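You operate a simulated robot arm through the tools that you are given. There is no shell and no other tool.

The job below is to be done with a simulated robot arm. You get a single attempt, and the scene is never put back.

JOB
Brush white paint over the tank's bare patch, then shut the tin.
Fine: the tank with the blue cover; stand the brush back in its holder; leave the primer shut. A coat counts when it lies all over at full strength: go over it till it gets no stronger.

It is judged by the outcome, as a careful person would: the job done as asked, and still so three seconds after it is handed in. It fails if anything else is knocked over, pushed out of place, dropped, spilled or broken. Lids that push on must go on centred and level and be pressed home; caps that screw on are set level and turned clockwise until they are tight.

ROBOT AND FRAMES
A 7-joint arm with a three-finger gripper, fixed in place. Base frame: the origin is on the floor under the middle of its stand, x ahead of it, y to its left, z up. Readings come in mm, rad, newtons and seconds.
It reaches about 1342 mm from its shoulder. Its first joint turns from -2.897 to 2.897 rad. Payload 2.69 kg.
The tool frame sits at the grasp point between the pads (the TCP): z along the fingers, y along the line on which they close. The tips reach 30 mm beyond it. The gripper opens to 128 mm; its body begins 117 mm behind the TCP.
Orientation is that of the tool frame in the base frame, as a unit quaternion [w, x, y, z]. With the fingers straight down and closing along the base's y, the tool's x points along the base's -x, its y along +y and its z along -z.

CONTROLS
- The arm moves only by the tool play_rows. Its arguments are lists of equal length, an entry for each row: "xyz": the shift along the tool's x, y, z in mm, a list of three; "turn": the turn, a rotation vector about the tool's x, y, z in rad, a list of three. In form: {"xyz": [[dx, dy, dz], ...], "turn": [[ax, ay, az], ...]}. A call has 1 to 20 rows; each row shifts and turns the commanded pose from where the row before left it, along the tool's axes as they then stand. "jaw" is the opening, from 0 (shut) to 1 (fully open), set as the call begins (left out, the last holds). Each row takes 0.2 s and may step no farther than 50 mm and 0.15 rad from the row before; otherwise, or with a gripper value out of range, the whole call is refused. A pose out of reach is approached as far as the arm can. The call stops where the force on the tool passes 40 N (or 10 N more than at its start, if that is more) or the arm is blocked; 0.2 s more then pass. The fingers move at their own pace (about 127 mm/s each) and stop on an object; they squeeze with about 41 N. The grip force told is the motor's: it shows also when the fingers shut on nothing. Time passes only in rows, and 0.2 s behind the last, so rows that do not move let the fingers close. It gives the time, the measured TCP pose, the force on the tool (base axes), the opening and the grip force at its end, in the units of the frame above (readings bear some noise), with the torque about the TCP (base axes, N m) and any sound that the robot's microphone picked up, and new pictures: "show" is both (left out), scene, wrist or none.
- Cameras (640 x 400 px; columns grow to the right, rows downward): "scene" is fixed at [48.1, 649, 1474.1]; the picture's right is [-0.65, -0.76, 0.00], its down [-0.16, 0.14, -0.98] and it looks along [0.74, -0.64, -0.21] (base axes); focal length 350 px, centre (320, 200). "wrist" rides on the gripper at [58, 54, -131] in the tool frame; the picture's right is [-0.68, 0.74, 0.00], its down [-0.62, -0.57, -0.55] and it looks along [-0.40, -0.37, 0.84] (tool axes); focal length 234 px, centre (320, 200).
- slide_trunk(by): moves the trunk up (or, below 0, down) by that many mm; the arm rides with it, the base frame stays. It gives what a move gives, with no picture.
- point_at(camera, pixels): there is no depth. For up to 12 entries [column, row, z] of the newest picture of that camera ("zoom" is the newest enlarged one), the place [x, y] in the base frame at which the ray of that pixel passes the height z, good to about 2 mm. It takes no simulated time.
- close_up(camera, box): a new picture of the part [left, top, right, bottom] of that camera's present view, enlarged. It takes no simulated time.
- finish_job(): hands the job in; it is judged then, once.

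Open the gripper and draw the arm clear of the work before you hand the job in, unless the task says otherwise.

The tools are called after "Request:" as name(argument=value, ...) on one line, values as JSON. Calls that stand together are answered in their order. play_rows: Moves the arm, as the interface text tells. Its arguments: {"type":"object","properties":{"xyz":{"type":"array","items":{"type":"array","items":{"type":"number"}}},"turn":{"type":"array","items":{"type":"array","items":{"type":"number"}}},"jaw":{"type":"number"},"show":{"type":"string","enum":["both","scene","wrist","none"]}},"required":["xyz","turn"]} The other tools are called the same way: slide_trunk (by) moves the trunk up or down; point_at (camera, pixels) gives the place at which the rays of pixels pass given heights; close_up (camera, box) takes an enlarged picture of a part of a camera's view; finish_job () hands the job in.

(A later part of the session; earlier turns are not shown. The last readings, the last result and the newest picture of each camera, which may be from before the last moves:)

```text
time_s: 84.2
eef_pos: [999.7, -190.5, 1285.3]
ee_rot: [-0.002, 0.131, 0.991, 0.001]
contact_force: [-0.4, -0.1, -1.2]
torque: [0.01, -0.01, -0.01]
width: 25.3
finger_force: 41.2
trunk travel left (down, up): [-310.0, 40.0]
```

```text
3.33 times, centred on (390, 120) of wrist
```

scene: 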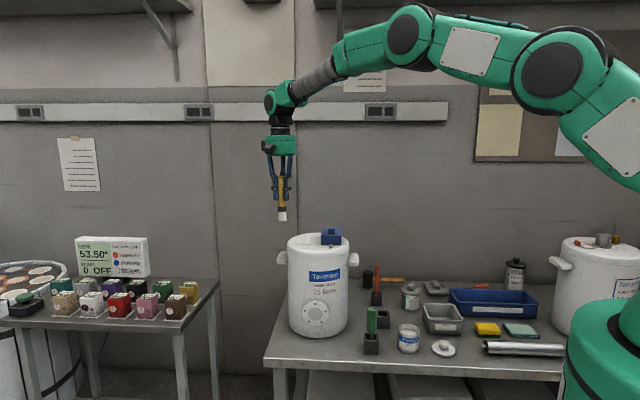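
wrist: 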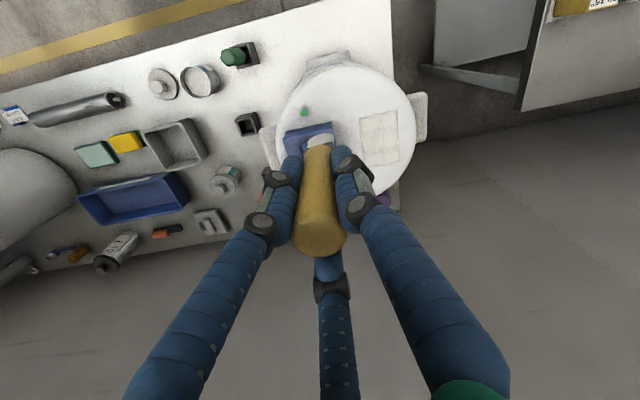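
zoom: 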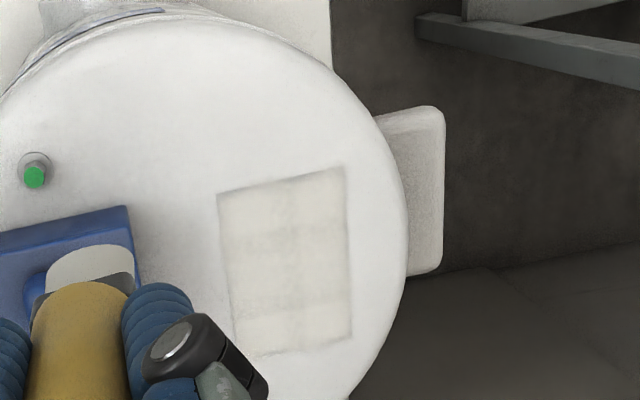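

Request:
close_up(camera="wrist", box=[350, 105, 410, 175])

Request:
close_up(camera="wrist", box=[290, 120, 350, 160])

```text
5.71 times, centred on (380, 140) of wrist
```

zoom: 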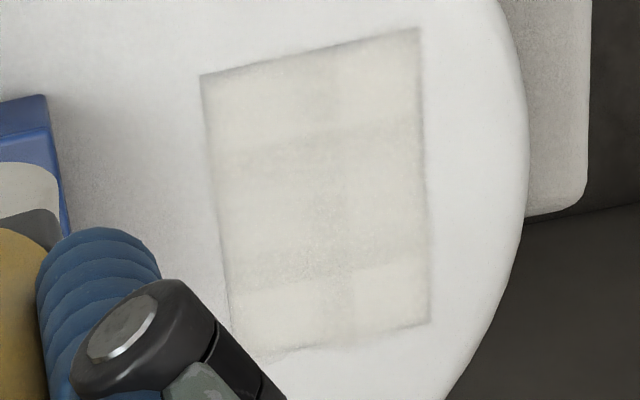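

```text
10.00 times, centred on (320, 140) of wrist
```

zoom: 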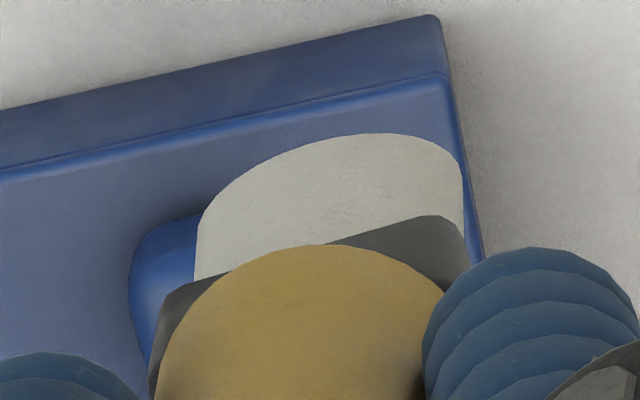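

The coat is cream-white but faint weaker bands remain and the last passes added little, so the brush is likely running dry. I return to the tin for another load, moving high first.

Request:
play_rows(xyz=[[29.3, -29.5, 0], [29.3, -29.5, 0], [29.3, -29.5, 0], [29.3, -29.5, 0], [29.3, -29.5, 0], [29.3, -29.5, 0], [29.3, -29.5, 0], [29.6, -29.2, 0], [0, 0, 40], [0, 0, 40], [0, 0, 40], [0, 0, 40], [0, 0, 40], [0, 0, 40], [0, 0, 40], [0, 0, 40], [0, 0, 40], [0, 0, 30]], turn=[[0, 0, 0], [0, 0, 0], [0, 0, 0], [0, 0, 0], [0, 0, 0], [0, 0, 0], [0, 0, 0], [0, 0, 0], [0, 0, 0], [0, 0, 0], [0, 0, 0], [0, 0, 0], [0, 0, 0], [0, 0, 0], [0, 0, 0], [0, 0, 0], [0, 0, 0], [0, 0, 0]])

Request:
close_up(camera="scene", box=[370, 265, 450, 365])

Request:
close_up(camera="wrist", box=[240, 60, 400, 230])

```text
time_s: 88.0
eef_pos: [707.7, -356.1, 898.0]
ee_rot: [-0.002, 0.129, 0.992, 0.0]
contact_force: [0.0, 0.1, 0.2]
torque: [0.06, 0.04, 0.03]
width: 25.2
finger_force: 41.1
trunk travel left (down, up): [-310.0, 40.0]
```

scene: 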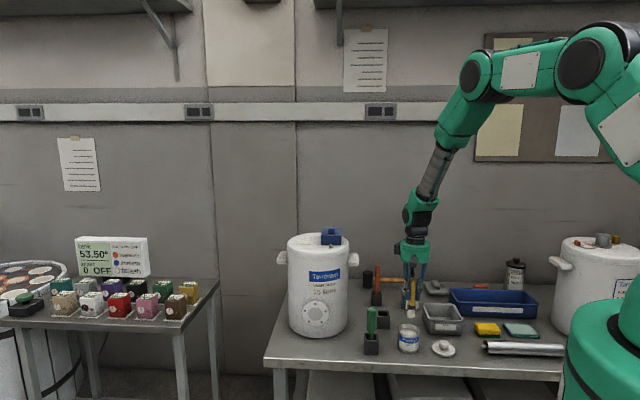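
wrist: 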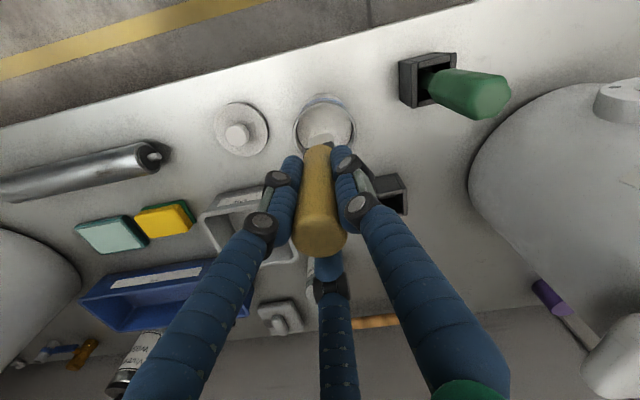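

```text
4.00 times, centred on (410, 315) of scene
```

zoom: 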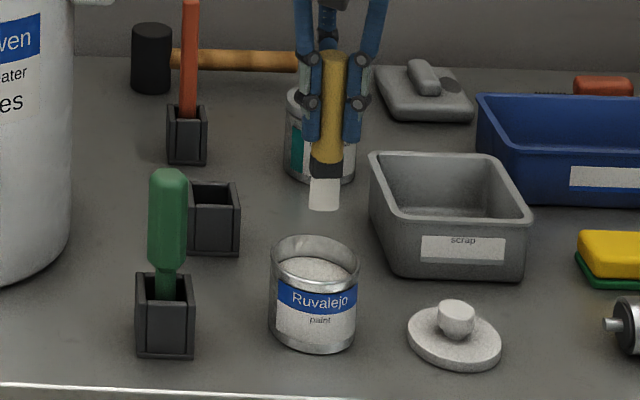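

```text
2.35 times, centred on (320, 145) of wrist
```

zoom: 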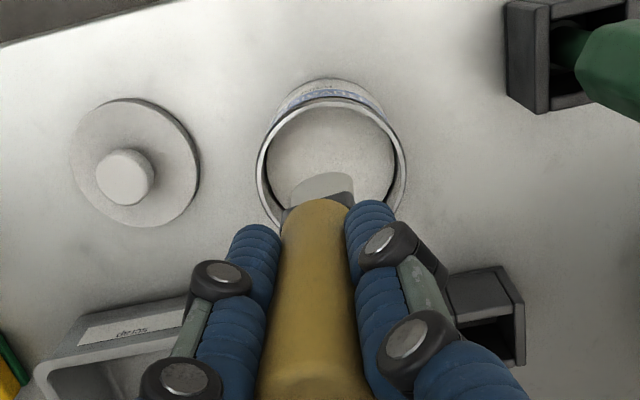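

I check the alignment of tip (wrist (321.3,137.8)) and rim centre ((324.7,129.3)).

Request:
point_at(camera="wrist", pixels=[[321.3, 137.8, 790], [321.3, 137.8, 796], [324.7, 129.3, 731], [324.7, 129.3, 728]])

Request:
point_at(camera="scene", pixels=[[411.2, 317, 785], [411.2, 317, 790], [411.2, 317, 795]])

```text
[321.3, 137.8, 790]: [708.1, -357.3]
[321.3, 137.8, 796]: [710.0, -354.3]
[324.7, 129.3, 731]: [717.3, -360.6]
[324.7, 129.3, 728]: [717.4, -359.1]
```

```text
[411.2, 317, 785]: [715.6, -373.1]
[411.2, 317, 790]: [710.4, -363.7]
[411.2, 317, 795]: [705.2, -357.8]
```

The tip is about 9 mm short of the rim centre; I shift, then lower and approach the paint surface slowly.

Request:
play_rows(xyz=[[-9.5, -0.6, 0], [0, 0, 30], [0, 0, 30], [0, 0, 12], [0, 0, 0]], turn=[[0, 0, 0], [0, 0, 0], [0, 0, 0], [0, 0, 0], [0, 0, 0]], show="none")

Request:
close_up(camera="scene", box=[370, 265, 450, 365])

```text
time_s: 89.2
eef_pos: [717.6, -358.4, 822.5]
ee_rot: [-0.003, 0.13, 0.991, 0.0]
contact_force: [-0.3, 0.1, -0.1]
torque: [-0.01, 0.02, -0.01]
width: 25.0
finger_force: 41.4
trunk travel left (down, up): [-310.0, 40.0]
```

```text
4.00 times, centred on (410, 315) of scene
```

zoom: 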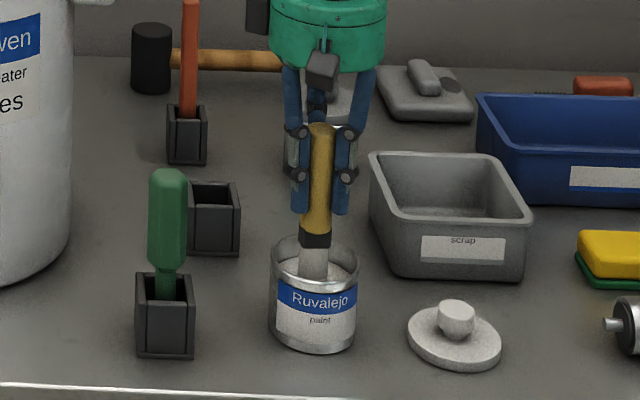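

The bristles are inside the rim; I lower in 3 mm steps until light contact.

Request:
play_rows(xyz=[[0, 0, 3], [0, 0, 3], [0, 0, 0]], turn=[[0, 0, 0], [0, 0, 0], [0, 0, 0]], show="none")

Request:
play_rows(xyz=[[0, 0, 2], [0, 0, 2], [0, 0, 0]], turn=[[0, 0, 0], [0, 0, 0], [0, 0, 0]], show="none")

Request:
close_up(camera="scene", box=[380, 290, 440, 360])

```text
time_s: 90.0
eef_pos: [716.7, -358.4, 817.4]
ee_rot: [-0.002, 0.13, 0.991, 0.0]
contact_force: [0.6, -0.7, -0.7]
torque: [0.0, 0.01, 0.02]
width: 25.3
finger_force: 41.1
trunk travel left (down, up): [-310.0, 40.0]
```

```text
time_s: 90.8
eef_pos: [716.9, -358.4, 813.8]
ee_rot: [-0.002, 0.131, 0.991, 0.0]
contact_force: [-0.2, 0.9, -0.2]
torque: [-0.01, 0.02, 0.0]
width: 25.3
finger_force: 40.9
trunk travel left (down, up): [-310.0, 40.0]
```

```text
5.71 times, centred on (410, 325) of scene
```

zoom: 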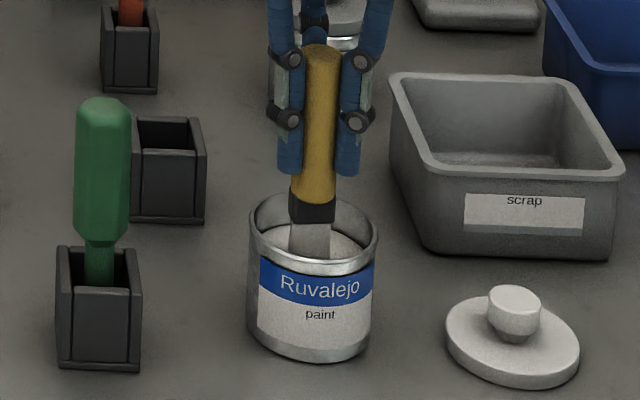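

No contact yet; I continue in 2 mm steps.

Request:
play_rows(xyz=[[0, 0, 2], [0, 0, 2], [0, 0, 0]], turn=[[0, 0, 0], [0, 0, 0], [0, 0, 0]], show="none")

Request:
play_rows(xyz=[[0, 0, 2], [0, 0, 0]], turn=[[0, 0, 0], [0, 0, 0]], show="none")

```text
time_s: 91.7
eef_pos: [718.3, -358.3, 812.8]
ee_rot: [-0.001, 0.131, 0.991, 0.0]
contact_force: [-6.7, 3.1, 34.7]
torque: [0.33, 0.67, 0.03]
width: 25.3
finger_force: 40.7
trunk travel left (down, up): [-310.0, 40.0]
```

```text
time_s: 92.2
eef_pos: [718.6, -359.5, 811.2]
ee_rot: [0.0, 0.13, 0.991, 0.0]
contact_force: [1.6, -1.9, 39.5]
torque: [-0.15, -0.21, 0.01]
width: 25.3
finger_force: 41.3
trunk travel left (down, up): [-310.0, 40.0]
```

Firm contact with the paint (35–39 N), so the brush is reloaded. I ease off and lift straight up, then look.

Request:
play_rows(xyz=[[0, 0, -5], [0, 0, -15], [0, 0, -30], [0, 0, -35], [0, 0, 0], [0, 0, 0]], turn=[[0, 0, 0], [0, 0, 0], [0, 0, 0], [0, 0, 0], [0, 0, 0], [0, 0, 0]])

Request:
close_up(camera="scene", box=[370, 265, 450, 365])

Request:
close_up(camera="wrist", box=[240, 60, 400, 230])

```text
time_s: 93.7
eef_pos: [717.1, -359.0, 894.9]
ee_rot: [-0.004, 0.13, 0.991, 0.001]
contact_force: [-0.2, 0.0, -0.9]
torque: [0.01, 0.05, -0.04]
width: 25.2
finger_force: 40.8
trunk travel left (down, up): [-310.0, 40.0]
```

scene: 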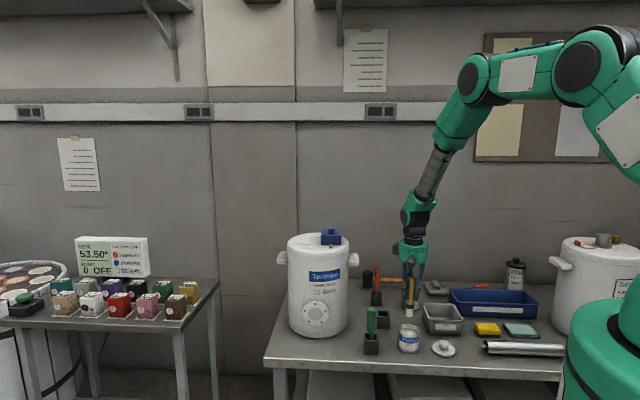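
wrist: 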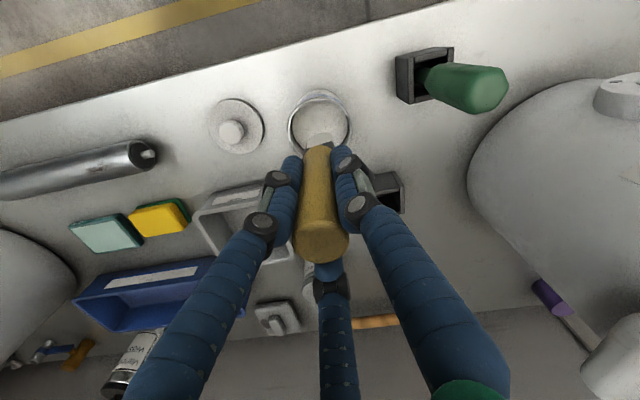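

```text
4.00 times, centred on (410, 315) of scene
```

zoom: 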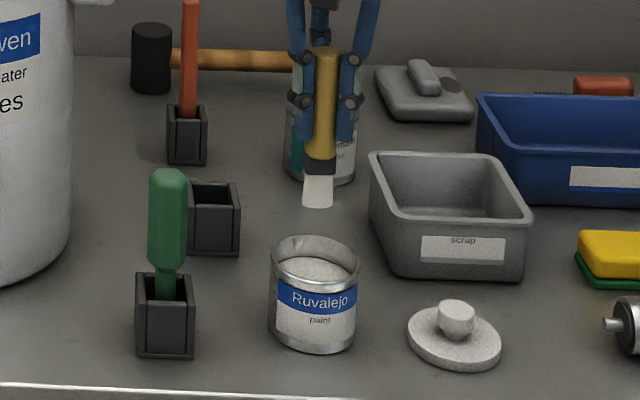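

```text
2.35 times, centred on (320, 145) of wrist
```

zoom: 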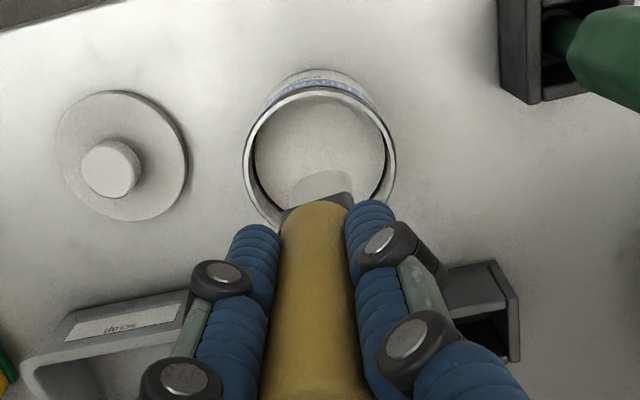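

The brush is freshly white. I carry it back up and over to the tank along the same safe route.

Request:
play_rows(xyz=[[0, 0, -39], [0, 0, -39], [0, 0, -39], [0, 0, -39], [0, 0, -39], [0, 0, -39], [0, 0, -39], [0, 0, -39], [0, 0, -39], [0, 0, -39], [-27.2, 29.1, 0], [-27.2, 29.1, 0], [-27.2, 29.1, 0], [-27.2, 29.1, 0], [-27.2, 29.1, 0], [-27.2, 29.1, 0], [-27.2, 29.1, 0], [-27.2, 29.1, 0]], turn=[[0, 0, 0], [0, 0, 0], [0, 0, 0], [0, 0, 0], [0, 0, 0], [0, 0, 0], [0, 0, 0], [0, 0, 0], [0, 0, 0], [0, 0, 0], [0, 0, 0], [0, 0, 0], [0, 0, 0], [0, 0, 0], [0, 0, 0], [0, 0, 0], [0, 0, 0], [0, 0, 0]], show="none")

Request:
play_rows(xyz=[[0, 0, 0], [0, 0, 0], [0, 0, 0], [0, 0, 0], [0, 0, 0]], turn=[[0.0646, -0.1128, 0], [0.0646, -0.1128, 0], [0.0646, -0.1128, 0], [0.0646, -0.1128, 0], [0, 0, 0]])

Request:
close_up(camera="scene", box=[290, 140, 370, 240])

```text
time_s: 97.5
eef_pos: [989.9, -189.8, 1280.2]
ee_rot: [-0.004, 0.131, 0.991, 0.001]
contact_force: [0.4, -0.2, -1.2]
torque: [-0.03, 0.01, 0.01]
width: 24.9
finger_force: 41.3
trunk travel left (down, up): [-310.0, 40.0]
```

```text
time_s: 98.7
eef_pos: [990.2, -188.3, 1280.5]
ee_rot: [0.202, 0.126, 0.959, -0.156]
contact_force: [-0.4, -0.2, -0.3]
torque: [-0.06, -0.03, -0.01]
width: 25.1
finger_force: 41.4
trunk travel left (down, up): [-310.0, 40.0]
```

scene: 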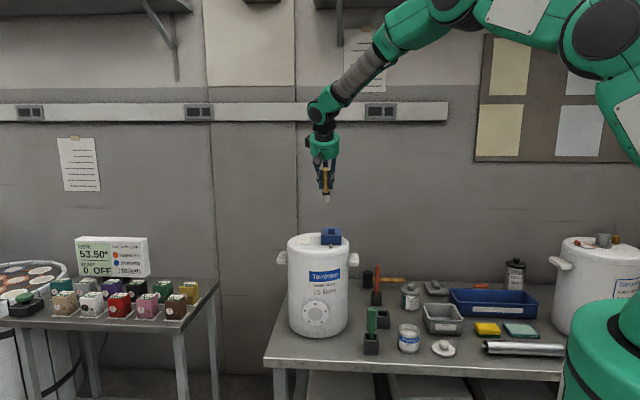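
wrist: 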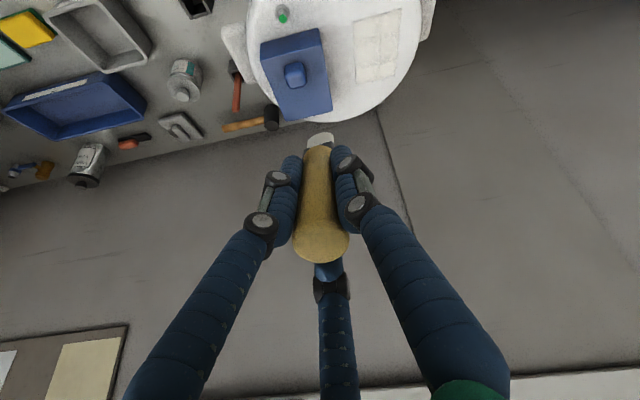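

```text
4.00 times, centred on (330, 190) of scene
```

zoom: 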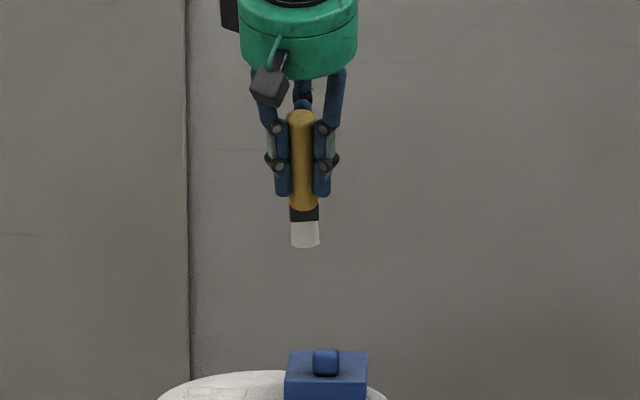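

From here the patch is visible unshaded at wrist (378,45); I zoom for a baseline before adding more paint.

Request:
close_up(camera="wrist", box=[345, 5, 415, 90])

Request:
close_up(camera="scene", box=[285, 225, 325, 255])

```text
4.71 times, centred on (380, 48) of wrist
```

zoom: 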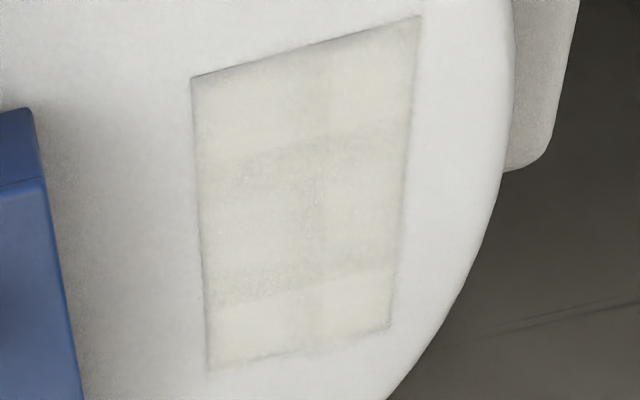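

```text
13.33 times, centred on (305, 240) of scene
```

zoom: 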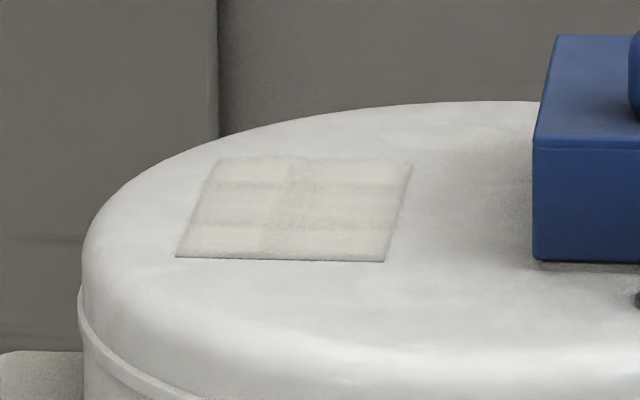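

The faint bands are visible for reference. I move down to hover at the start of the cover-side lane.

Request:
play_rows(xyz=[[6.6, 26.2, 32], [6.6, 26.2, 32], [6.6, 26.2, 32], [6.6, 26.2, 32], [0, 0, 0]], turn=[[0, 0, 0], [0, 0, 0], [0, 0, 0], [0, 0, 0], [0, 0, 0]], show="none")

Request:
close_up(camera="scene", box=[285, 205, 335, 255])

```text
time_s: 99.8
eef_pos: [1040.2, -130.6, 1130.0]
ee_rot: [0.201, 0.125, 0.959, -0.155]
contact_force: [1.0, -1.1, -0.2]
torque: [0.03, 0.04, -0.06]
width: 25.2
finger_force: 40.5
trunk travel left (down, up): [-310.0, 40.0]
```

```text
8.00 times, centred on (310, 230) of scene
```

zoom: 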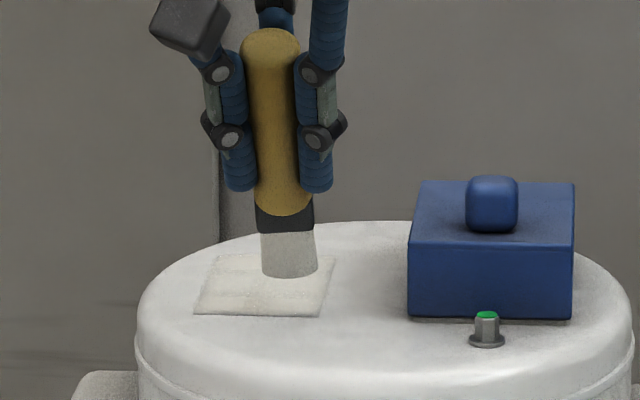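

About 20 mm above; I lower to contact in decreasing steps.

Request:
play_rows(xyz=[[3.0, 1.7, 6.1], [3.0, 1.7, 6.1], [1.28, 0.73, 2.61], [0, 0, 0]], turn=[[0, 0, 0], [0, 0, 0], [0, 0, 0], [0, 0, 0]], show="none")

Request:
play_rows(xyz=[[0.85, 0.49, 1.74], [0, 0, 0]], turn=[[0, 0, 0], [0, 0, 0]], show="none")

Request:
play_rows(xyz=[[0.85, 0.49, 1.74], [0, 0, 0]], turn=[[0, 0, 0], [0, 0, 0]], show="none")

```text
time_s: 100.8
eef_pos: [1041.9, -132.1, 1116.7]
ee_rot: [0.201, 0.126, 0.959, -0.155]
contact_force: [-0.3, -0.2, -1.3]
torque: [0.01, 0.01, 0.01]
width: 25.4
finger_force: 41.3
trunk travel left (down, up): [-310.0, 40.0]
```

```text
time_s: 101.5
eef_pos: [1041.7, -133.1, 1112.8]
ee_rot: [0.201, 0.126, 0.959, -0.155]
contact_force: [-0.1, -0.2, 0.2]
torque: [-0.01, -0.01, 0.02]
width: 25.1
finger_force: 40.8
trunk travel left (down, up): [-310.0, 40.0]
```

```text
time_s: 102.0
eef_pos: [1041.4, -132.2, 1110.4]
ee_rot: [0.202, 0.126, 0.959, -0.155]
contact_force: [-0.3, 0.7, -0.1]
torque: [-0.05, 0.02, -0.02]
width: 25.2
finger_force: 41.0
trunk travel left (down, up): [-310.0, 40.0]
```

Close to the surface; two more small steps.

Request:
play_rows(xyz=[[0.64, 0.37, 1.3], [0, 0, 0]], turn=[[0, 0, 0], [0, 0, 0]], show="none")

Request:
play_rows(xyz=[[0.64, 0.37, 1.3], [0, 0, 0]], turn=[[0, 0, 0], [0, 0, 0]], show="none")

Request:
close_up(camera="scene", box=[285, 205, 335, 255])

```text
time_s: 102.7
eef_pos: [1043.0, -131.8, 1111.8]
ee_rot: [0.203, 0.126, 0.959, -0.155]
contact_force: [-0.7, 1.2, 1.3]
torque: [-0.01, -0.06, -0.03]
width: 24.9
finger_force: 41.3
trunk travel left (down, up): [-310.0, 40.0]
```

```text
time_s: 103.2
eef_pos: [1042.9, -133.3, 1110.6]
ee_rot: [0.203, 0.126, 0.959, -0.155]
contact_force: [-0.2, 1.5, 6.6]
torque: [0.03, -0.3, 0.13]
width: 24.9
finger_force: 41.3
trunk travel left (down, up): [-310.0, 40.0]
```

```text
8.00 times, centred on (310, 230) of scene
```

zoom: 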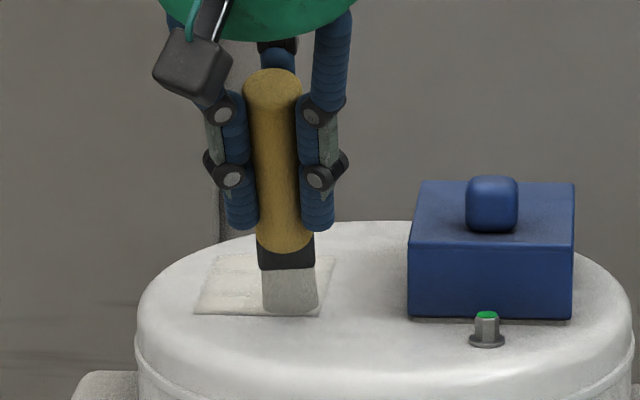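

Contact at 6.6 N on the near right corner. I make slow full-length strokes with overlapping lanes, starting with the cover-side lane.

Request:
play_rows(xyz=[[3.0, 1.7, -1.97], [-5.06, -2.9, 3.3], [-5.06, -2.9, 3.3], [-5.06, -2.9, 3.3], [-5.06, -2.9, 3.3], [-5.06, -2.9, 3.3], [-5.06, -2.9, 3.3], [-5.06, -2.9, 3.3], [-5.06, -2.9, 3.3], [-5.06, -2.9, 3.3], [-5.06, -2.9, 3.3], [-5.06, -2.9, 3.3], [-5.06, -2.9, 3.3], [-5.06, -2.9, 3.3], [-5.06, -2.9, 3.3], [-5.06, -2.9, 3.3]], turn=[[0, 0, 0], [0, 0, 0], [0, 0, 0], [0, 0, 0], [0, 0, 0], [0, 0, 0], [0, 0, 0], [0, 0, 0], [0, 0, 0], [0, 0, 0], [0, 0, 0], [0, 0, 0], [0, 0, 0], [0, 0, 0], [0, 0, 0], [0, 0, 0]], show="none")

Request:
play_rows(xyz=[[-4.97, 8.68, 0], [5.06, 2.9, -3.3], [5.06, 2.9, -3.3], [5.06, 2.9, -3.3], [5.06, 2.9, -3.3], [5.06, 2.9, -3.3], [5.06, 2.9, -3.3], [5.06, 2.9, -3.3], [5.06, 2.9, -3.3], [5.06, 2.9, -3.3], [5.06, 2.9, -3.3], [5.06, 2.9, -3.3], [5.06, 2.9, -3.3], [5.06, 2.9, -3.3], [5.06, 2.9, -3.3], [5.06, 2.9, -3.3]], turn=[[0, 0, 0], [0, 0, 0], [0, 0, 0], [0, 0, 0], [0, 0, 0], [0, 0, 0], [0, 0, 0], [0, 0, 0], [0, 0, 0], [0, 0, 0], [0, 0, 0], [0, 0, 0], [0, 0, 0], [0, 0, 0], [0, 0, 0], [0, 0, 0]], show="none")

Request:
play_rows(xyz=[[-4.97, 8.68, 0], [-5.06, -2.9, 3.3], [-5.06, -2.9, 3.3], [-5.06, -2.9, 3.3], [-5.06, -2.9, 3.3], [-5.06, -2.9, 3.3], [-5.06, -2.9, 3.3], [-5.06, -2.9, 3.3], [-5.06, -2.9, 3.3], [-5.06, -2.9, 3.3], [-5.06, -2.9, 3.3], [-5.06, -2.9, 3.3], [-5.06, -2.9, 3.3], [-5.06, -2.9, 3.3], [-5.06, -2.9, 3.3], [-5.06, -2.9, 3.3]], turn=[[0, 0, 0], [0, 0, 0], [0, 0, 0], [0, 0, 0], [0, 0, 0], [0, 0, 0], [0, 0, 0], [0, 0, 0], [0, 0, 0], [0, 0, 0], [0, 0, 0], [0, 0, 0], [0, 0, 0], [0, 0, 0], [0, 0, 0], [0, 0, 0]], show="none")

Request:
close_up(camera="scene", box=[285, 225, 325, 255])

```text
time_s: 106.7
eef_pos: [1112.4, -201.6, 1110.7]
ee_rot: [0.203, 0.126, 0.959, -0.155]
contact_force: [-1.0, 2.7, 12.7]
torque: [-0.07, -0.44, 0.08]
width: 25.2
finger_force: 40.7
trunk travel left (down, up): [-310.0, 40.0]
```

```text
time_s: 110.0
eef_pos: [1047.5, -123.2, 1109.6]
ee_rot: [0.202, 0.126, 0.959, -0.155]
contact_force: [0.2, 0.3, 10.2]
torque: [-0.24, -0.37, 0.0]
width: 25.3
finger_force: 40.6
trunk travel left (down, up): [-310.0, 40.0]
```

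```text
time_s: 113.5
eef_pos: [1124.6, -187.8, 1109.9]
ee_rot: [0.201, 0.126, 0.959, -0.155]
contact_force: [0.1, -1.2, 1.9]
torque: [-0.09, -0.12, 0.0]
width: 24.9
finger_force: 40.8
trunk travel left (down, up): [-310.0, 40.0]
```

```text
13.33 times, centred on (305, 240) of scene
```

zoom: 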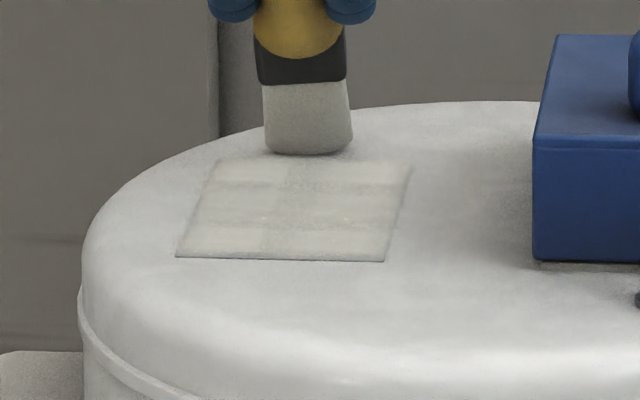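

I continue with the two outer lanes on the far-left side.

Request:
play_rows(xyz=[[-4.77, 8.82, 0.4], [5.06, 2.9, -3.3], [5.06, 2.9, -3.3], [5.06, 2.9, -3.3], [5.06, 2.9, -3.3], [5.06, 2.9, -3.3], [5.06, 2.9, -3.3], [5.06, 2.9, -3.3], [5.06, 2.9, -3.3], [5.06, 2.9, -3.3], [5.06, 2.9, -3.3], [5.06, 2.9, -3.3], [5.06, 2.9, -3.3], [5.06, 2.9, -3.3], [5.06, 2.9, -3.3], [5.06, 2.9, -3.3]], turn=[[0, 0, 0], [0, 0, 0], [0, 0, 0], [0, 0, 0], [0, 0, 0], [0, 0, 0], [0, 0, 0], [0, 0, 0], [0, 0, 0], [0, 0, 0], [0, 0, 0], [0, 0, 0], [0, 0, 0], [0, 0, 0], [0, 0, 0], [0, 0, 0]], show="none")

Request:
play_rows(xyz=[[-4.2, 7.4, 0], [-5.06, -2.9, 3.3], [-5.06, -2.9, 3.3], [-5.06, -2.9, 3.3], [-5.06, -2.9, 3.3], [-5.06, -2.9, 3.3], [-5.06, -2.9, 3.3], [-5.06, -2.9, 3.3], [-5.06, -2.9, 3.3], [-5.06, -2.9, 3.3], [-5.06, -2.9, 3.3], [-5.06, -2.9, 3.3], [-5.06, -2.9, 3.3], [-5.06, -2.9, 3.3], [-5.06, -2.9, 3.3], [-5.06, -2.9, 3.3]], turn=[[0, 0, 0], [0, 0, 0], [0, 0, 0], [0, 0, 0], [0, 0, 0], [0, 0, 0], [0, 0, 0], [0, 0, 0], [0, 0, 0], [0, 0, 0], [0, 0, 0], [0, 0, 0], [0, 0, 0], [0, 0, 0], [0, 0, 0], [0, 0, 0]], show="none")

Request:
play_rows(xyz=[[-4.2, -2.4, -8.7], [-15, 20, -30], [-15, 20, -30], [0, 0, 0]], turn=[[0, 0, 0], [0, 0, 0], [0, 0, 0], [0, 0, 0]], show="none")

Request:
close_up(camera="scene", box=[285, 225, 325, 255])

Request:
close_up(camera="scene", box=[280, 190, 340, 250])

```text
time_s: 116.8
eef_pos: [1059.7, -109.3, 1110.0]
ee_rot: [0.203, 0.126, 0.959, -0.155]
contact_force: [0.0, -0.9, 8.9]
torque: [-0.26, -0.39, -0.05]
width: 24.8
finger_force: 41.0
trunk travel left (down, up): [-310.0, 40.0]
```

```text
time_s: 120.2
eef_pos: [1139.1, -175.4, 1108.8]
ee_rot: [0.202, 0.125, 0.959, -0.155]
contact_force: [2.0, -0.3, 6.0]
torque: [-0.19, -0.36, 0.03]
width: 25.2
finger_force: 40.8
trunk travel left (down, up): [-310.0, 40.0]
```

```text
time_s: 121.2
eef_pos: [1157.2, -122.9, 1171.4]
ee_rot: [0.201, 0.126, 0.959, -0.155]
contact_force: [-0.1, -1.2, -0.1]
torque: [0.01, 0.0, 0.0]
width: 25.0
finger_force: 41.1
trunk travel left (down, up): [-310.0, 40.0]
```

```text
13.33 times, centred on (305, 240) of scene
```

zoom: 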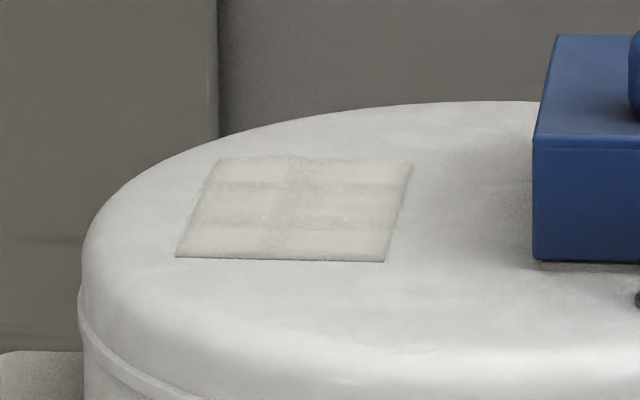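

```text
6.67 times, centred on (310, 220) of scene
```

zoom: 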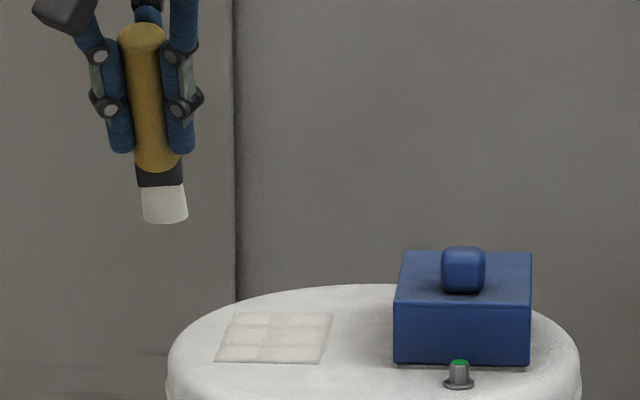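

The patch looks the same as before the re-dip and five more passes, suggesting full strength. I return to the earlier viewing pose for an identical wrist comparison.

Request:
play_rows(xyz=[[17.9, -27.5, -26.3], [17.9, -27.5, -26.3], [17.9, -27.5, -26.3], [17.9, -27.5, -26.3], [17.9, -27.5, -26.3], [0, 0, 0]], turn=[[0, 0, 0], [0, 0, 0], [0, 0, 0], [0, 0, 0], [0, 0, 0], [0, 0, 0]], show="wrist")

Request:
close_up(camera="wrist", box=[345, 5, 415, 90])

```text
time_s: 122.7
eef_pos: [992.2, -188.8, 1285.7]
ee_rot: [0.202, 0.126, 0.959, -0.154]
contact_force: [0.1, -0.6, -0.6]
torque: [0.03, -0.04, 0.04]
width: 25.1
finger_force: 40.8
trunk travel left (down, up): [-310.0, 40.0]
```

wrist: 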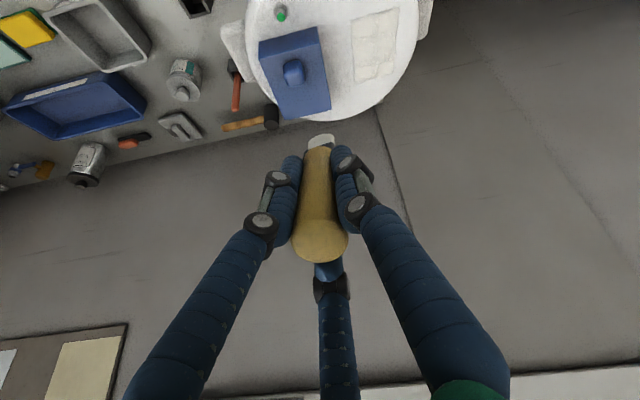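

```text
4.71 times, centred on (380, 48) of wrist
```

zoom: 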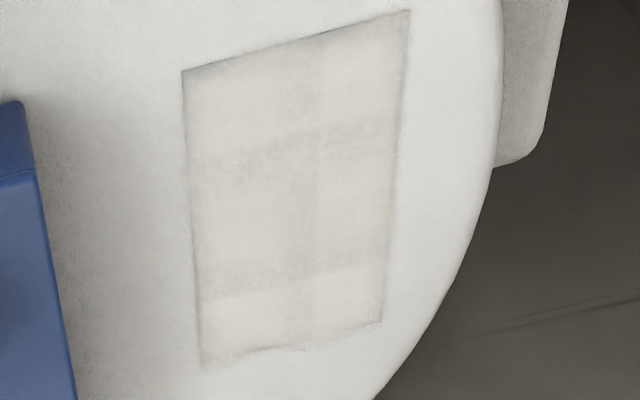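

Nearly identical to the baseline. I zoom into two small parts (a band and a block, plus the edges) to judge whether bands are weaker paint.

Request:
close_up(camera="wrist", box=[350, 10, 390, 50])

Request:
close_up(camera="wrist", box=[350, 45, 395, 90])

```text
10.00 times, centred on (370, 30) of wrist
```

zoom: 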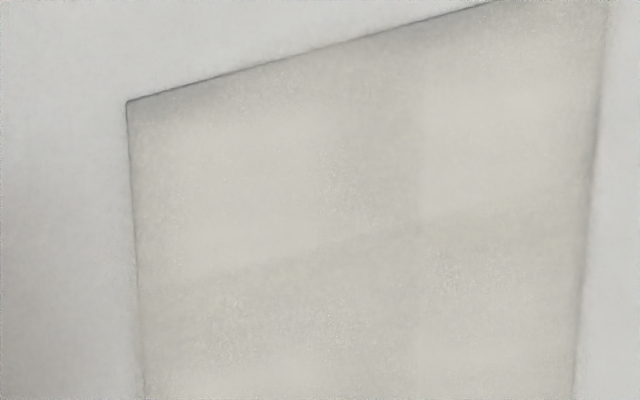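

```text
8.89 times, centred on (372, 68) of wrist
```

zoom: 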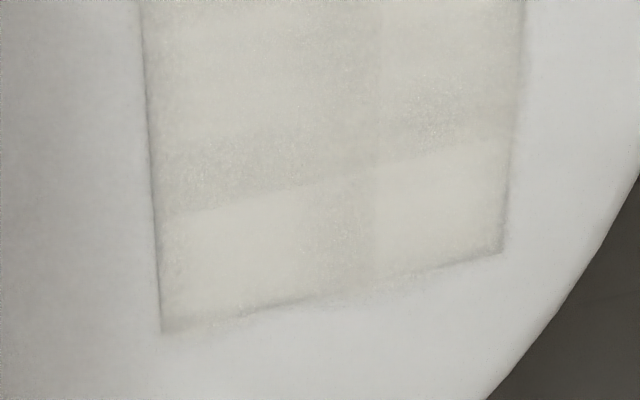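

All six blocks look equally cream-white with only seam shading, unchanged by fresh paint, so the coat is at full strength. I un-tilt and carry the brush to above its empty holder at about (877,-410).

Request:
play_rows(xyz=[[0, 0, 0], [0, 0, 0], [0, 0, 0], [0, 0, 0], [9.05, -40.5, 0], [9.05, -40.5, 0], [9.05, -40.5, 0], [9.05, -40.5, 0], [9.05, -40.5, 0], [9.05, -40.5, 0], [0, 0, 0]], turn=[[-0.0646, 0.1128, 0], [-0.0646, 0.1128, 0], [-0.0646, 0.1128, 0], [-0.0646, 0.1128, 0], [0, 0, 0], [0, 0, 0], [0, 0, 0], [0, 0, 0], [0, 0, 0], [0, 0, 0], [0, 0, 0]], show="none")

Request:
play_rows(xyz=[[0, 0, 38], [0, 0, 38], [0, 0, 38], [0, 0, 38], [0, 0, 38], [0, 0, 38], [0, 0, 38], [0, 0, 38], [0, 0, 38], [0, 0, 0]], turn=[[0, 0, 0], [0, 0, 0], [0, 0, 0], [0, 0, 0], [0, 0, 0], [0, 0, 0], [0, 0, 0], [0, 0, 0], [0, 0, 0], [0, 0, 0]])

Request:
close_up(camera="scene", box=[340, 220, 430, 340])

Request:
close_up(camera="wrist", box=[260, 60, 380, 180])

```text
time_s: 125.0
eef_pos: [873.4, -406.1, 1284.9]
ee_rot: [-0.003, 0.13, 0.992, 0.001]
contact_force: [-0.2, -0.3, -1.2]
torque: [0.05, -0.07, -0.01]
width: 25.3
finger_force: 41.0
trunk travel left (down, up): [-310.0, 40.0]
```

```text
time_s: 127.2
eef_pos: [875.1, -405.7, 944.2]
ee_rot: [-0.002, 0.131, 0.991, 0.0]
contact_force: [-0.4, 1.0, -1.5]
torque: [0.02, 0.02, 0.0]
width: 25.2
finger_force: 41.3
trunk travel left (down, up): [-310.0, 40.0]
```

scene: 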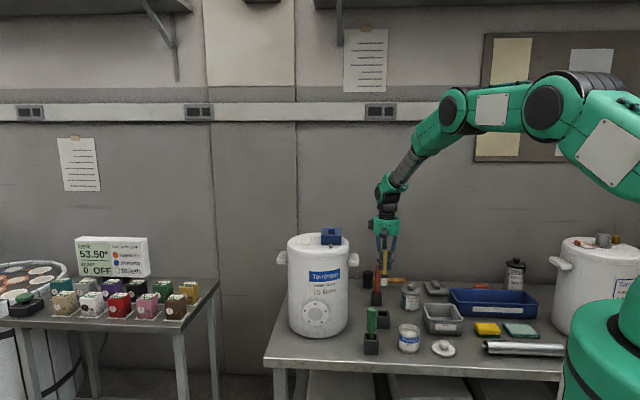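
wrist: 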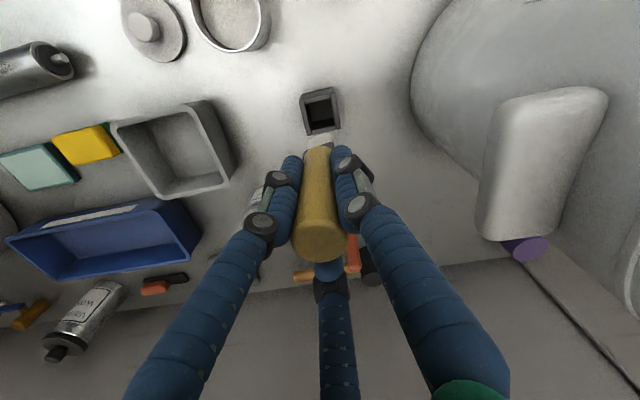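

```text
3.33 times, centred on (385, 280) of scene
```

zoom: 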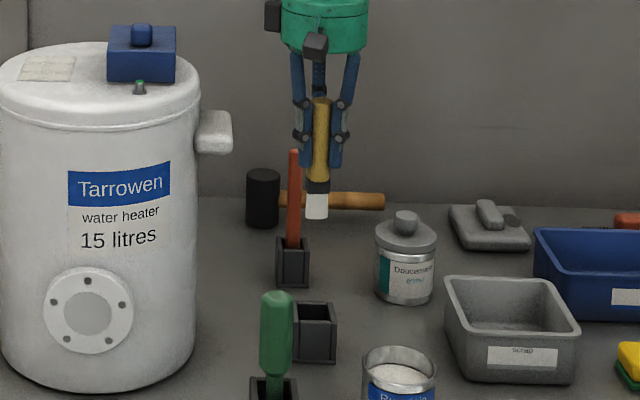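

```text
3.33 times, centred on (320, 120) of wrist
```

zoom: 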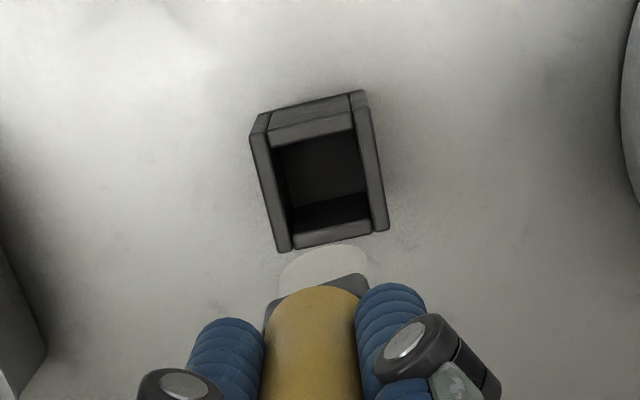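

The head's yaw matches the holder (both slope ≈ -15° in the wrist view). I query the holder rim centre and the bristle tip edge.

Request:
point_at(camera="wrist", pixels=[[320.5, 114.9, 712], [299.6, 102, 712], [334.4, 93, 712], [340.7, 129, 712], [307.1, 135.6, 712], [320.9, 137.4, 840], [320.9, 137.4, 845]])

Request:
point_at(camera="scene", pixels=[[380, 261, 835], [380, 261, 840], [380, 261, 845], [380, 261, 850]])

Request:
close_up(camera="scene", box=[360, 245, 400, 345])

```text
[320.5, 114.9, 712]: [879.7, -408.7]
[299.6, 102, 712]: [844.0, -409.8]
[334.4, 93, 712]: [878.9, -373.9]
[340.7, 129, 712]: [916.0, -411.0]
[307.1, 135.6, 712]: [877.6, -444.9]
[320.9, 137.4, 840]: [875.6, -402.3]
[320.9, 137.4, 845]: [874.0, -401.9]
```

```text
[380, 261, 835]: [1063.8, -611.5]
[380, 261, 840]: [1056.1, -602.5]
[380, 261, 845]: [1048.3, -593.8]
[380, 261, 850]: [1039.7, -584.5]
```

```text
4.00 times, centred on (380, 295) of scene
```

zoom: 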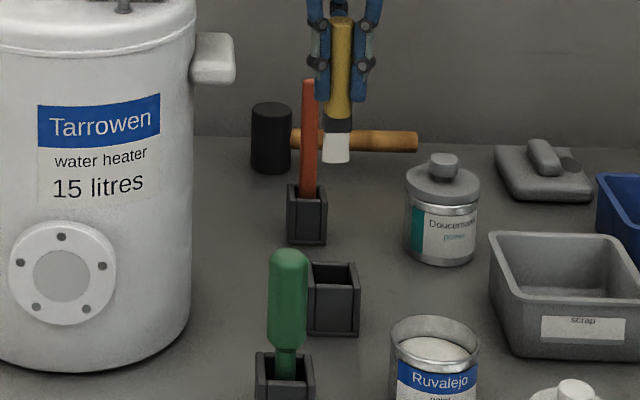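

I query the correct tip pixel, then shift 2 mm and descend to just above the holder's rim.

Request:
point_at(camera="scene", pixels=[[384.2, 285.5, 835], [384.2, 285.5, 840], [384.2, 285.5, 845], [384.2, 285.5, 850]])

Request:
play_rows(xyz=[[1.55, -1.96, 0], [0, 0, 40], [0, 0, 40], [0, 0, 25], [0, 0, 0]], turn=[[0, 0, 0], [0, 0, 0], [0, 0, 0], [0, 0, 0], [0, 0, 0]])

Request:
close_up(camera="scene", box=[355, 260, 405, 340])

Request:
close_up(camera="wrist", box=[260, 60, 380, 180])

```text
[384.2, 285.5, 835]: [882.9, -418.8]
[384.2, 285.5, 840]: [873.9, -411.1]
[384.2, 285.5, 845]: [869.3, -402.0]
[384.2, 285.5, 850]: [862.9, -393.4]
```

```text
time_s: 128.4
eef_pos: [871.4, -406.1, 838.0]
ee_rot: [-0.003, 0.131, 0.991, 0.0]
contact_force: [-0.2, 0.5, -1.4]
torque: [0.0, -0.01, -0.01]
width: 25.2
finger_force: 40.7
trunk travel left (down, up): [-310.0, 40.0]
```

scene: 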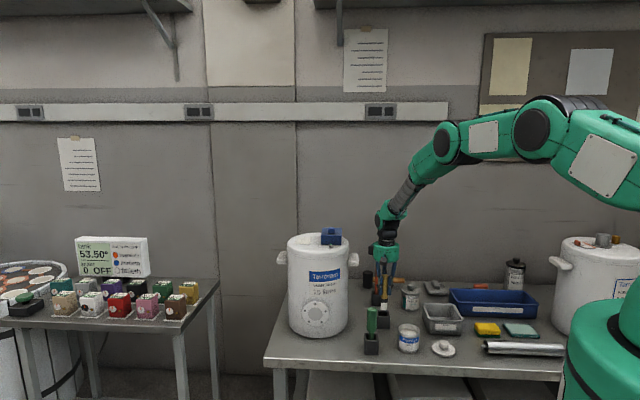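
wrist: 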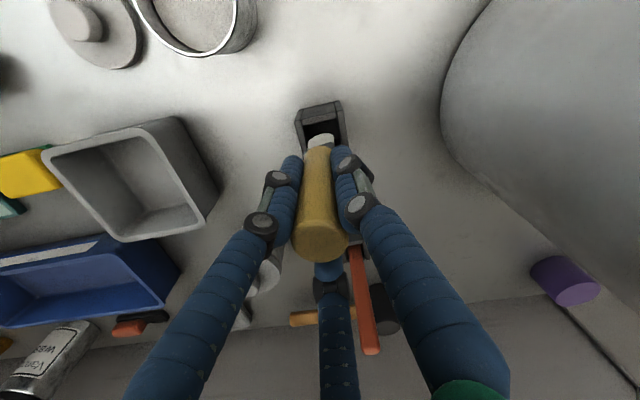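

```text
5.00 times, centred on (380, 300) of scene
```

zoom: 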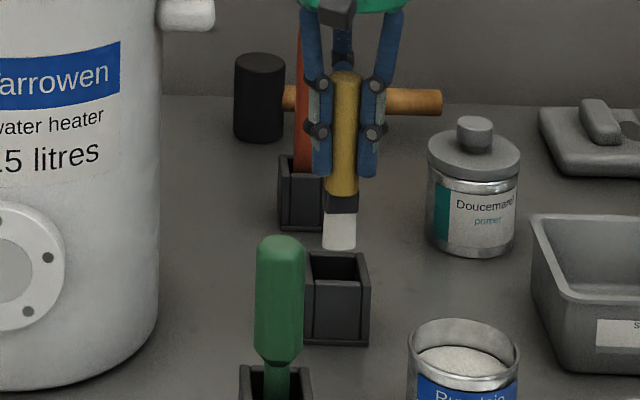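

```text
3.33 times, centred on (320, 120) of wrist
```

zoom: 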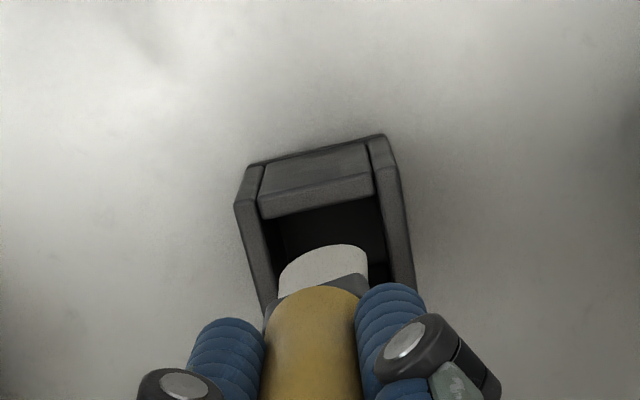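

The tip is ~26 mm above the rim. I compare the bristle's near edge with the holder's near inner edge and side walls.

Request:
point_at(camera="wrist", pixels=[[320.9, 138.6, 738], [308, 142, 738], [334.1, 136.5, 738], [295, 121, 712], [340, 112, 712], [302.5, 125.5, 712], [335.9, 118.5, 712]])

Request:
point_at(camera="scene", pixels=[[383.7, 309.6, 735], [383.7, 309.6, 740], [383.7, 309.6, 745]])

```text
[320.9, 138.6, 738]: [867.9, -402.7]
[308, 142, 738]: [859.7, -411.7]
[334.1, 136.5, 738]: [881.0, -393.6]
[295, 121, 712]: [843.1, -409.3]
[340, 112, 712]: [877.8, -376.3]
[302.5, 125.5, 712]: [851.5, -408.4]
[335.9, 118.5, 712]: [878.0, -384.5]
```

```text
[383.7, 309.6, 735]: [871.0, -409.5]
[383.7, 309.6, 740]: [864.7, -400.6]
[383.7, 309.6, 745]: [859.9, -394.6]
```

The head spans u 312–340 within the holder's inner 308–344, and depth clearance is good on both sides. I lower it slowly into the holder.

Request:
play_rows(xyz=[[0, 0, 20], [0, 0, 10], [0, 0, 10], [0, 0, 0]], turn=[[0, 0, 0], [0, 0, 0], [0, 0, 0], [0, 0, 0]], show="none")

Request:
close_up(camera="scene", box=[355, 260, 405, 340])

Request:
close_up(camera="wrist", box=[260, 60, 380, 180])

```text
time_s: 129.4
eef_pos: [870.1, -407.5, 798.0]
ee_rot: [-0.003, 0.131, 0.991, 0.0]
contact_force: [0.3, -0.3, -0.4]
torque: [0.01, 0.02, 0.03]
width: 25.1
finger_force: 40.6
trunk travel left (down, up): [-310.0, 40.0]
```

```text
5.00 times, centred on (380, 300) of scene
```

zoom: 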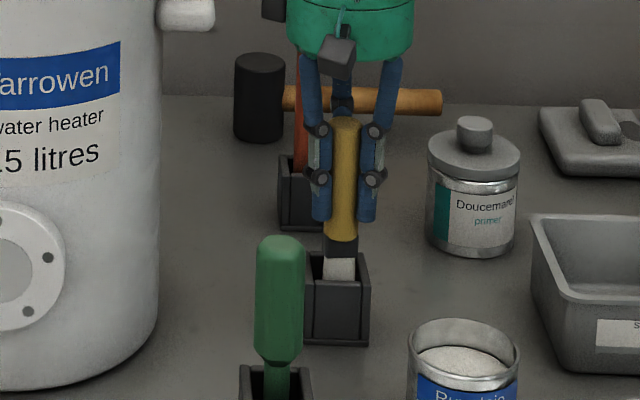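

```text
3.33 times, centred on (320, 120) of wrist
```

zoom: 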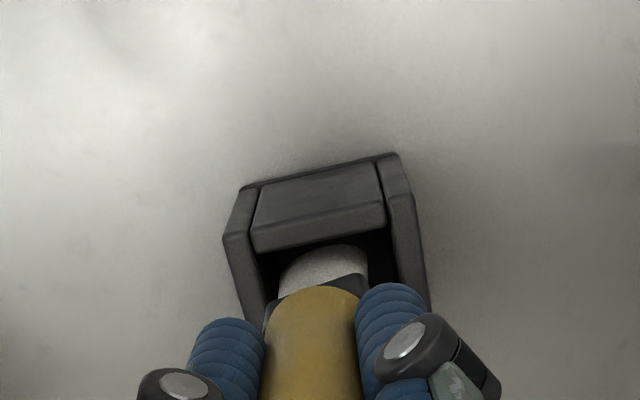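

The bristles are entering the holder with no contact. I continue down in steps until the brush rests on the floor.

Request:
play_rows(xyz=[[0, 0, 10], [0, 0, 8], [0, 0, 0]], turn=[[0, 0, 0], [0, 0, 0], [0, 0, 0]], show="none")

Request:
play_rows(xyz=[[0, 0, 4], [0, 0, 0]], turn=[[0, 0, 0], [0, 0, 0]], show="none")

Request:
play_rows(xyz=[[0, 0, 3], [0, 0, 0]], turn=[[0, 0, 0], [0, 0, 0]], show="none")

Request:
close_up(camera="scene", box=[355, 260, 405, 340])

```text
time_s: 130.2
eef_pos: [870.6, -408.6, 778.9]
ee_rot: [-0.002, 0.13, 0.992, 0.001]
contact_force: [0.0, 0.1, 0.1]
torque: [0.01, 0.01, -0.02]
width: 25.2
finger_force: 40.7
trunk travel left (down, up): [-310.0, 40.0]
```

```text
time_s: 130.8
eef_pos: [870.8, -406.9, 775.5]
ee_rot: [-0.003, 0.131, 0.991, 0.001]
contact_force: [0.0, 0.0, 0.0]
torque: [0.03, 0.0, 0.01]
width: 25.1
finger_force: 40.9
trunk travel left (down, up): [-310.0, 40.0]
```

```text
time_s: 131.4
eef_pos: [870.4, -407.8, 772.1]
ee_rot: [-0.003, 0.131, 0.991, 0.001]
contact_force: [0.3, -0.1, -0.9]
torque: [-0.04, 0.01, 0.03]
width: 24.8
finger_force: 41.3
trunk travel left (down, up): [-310.0, 40.0]
```

```text
5.00 times, centred on (380, 300) of scene
```

zoom: 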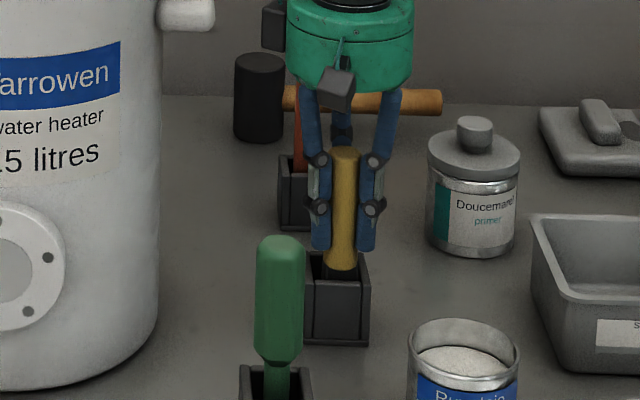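

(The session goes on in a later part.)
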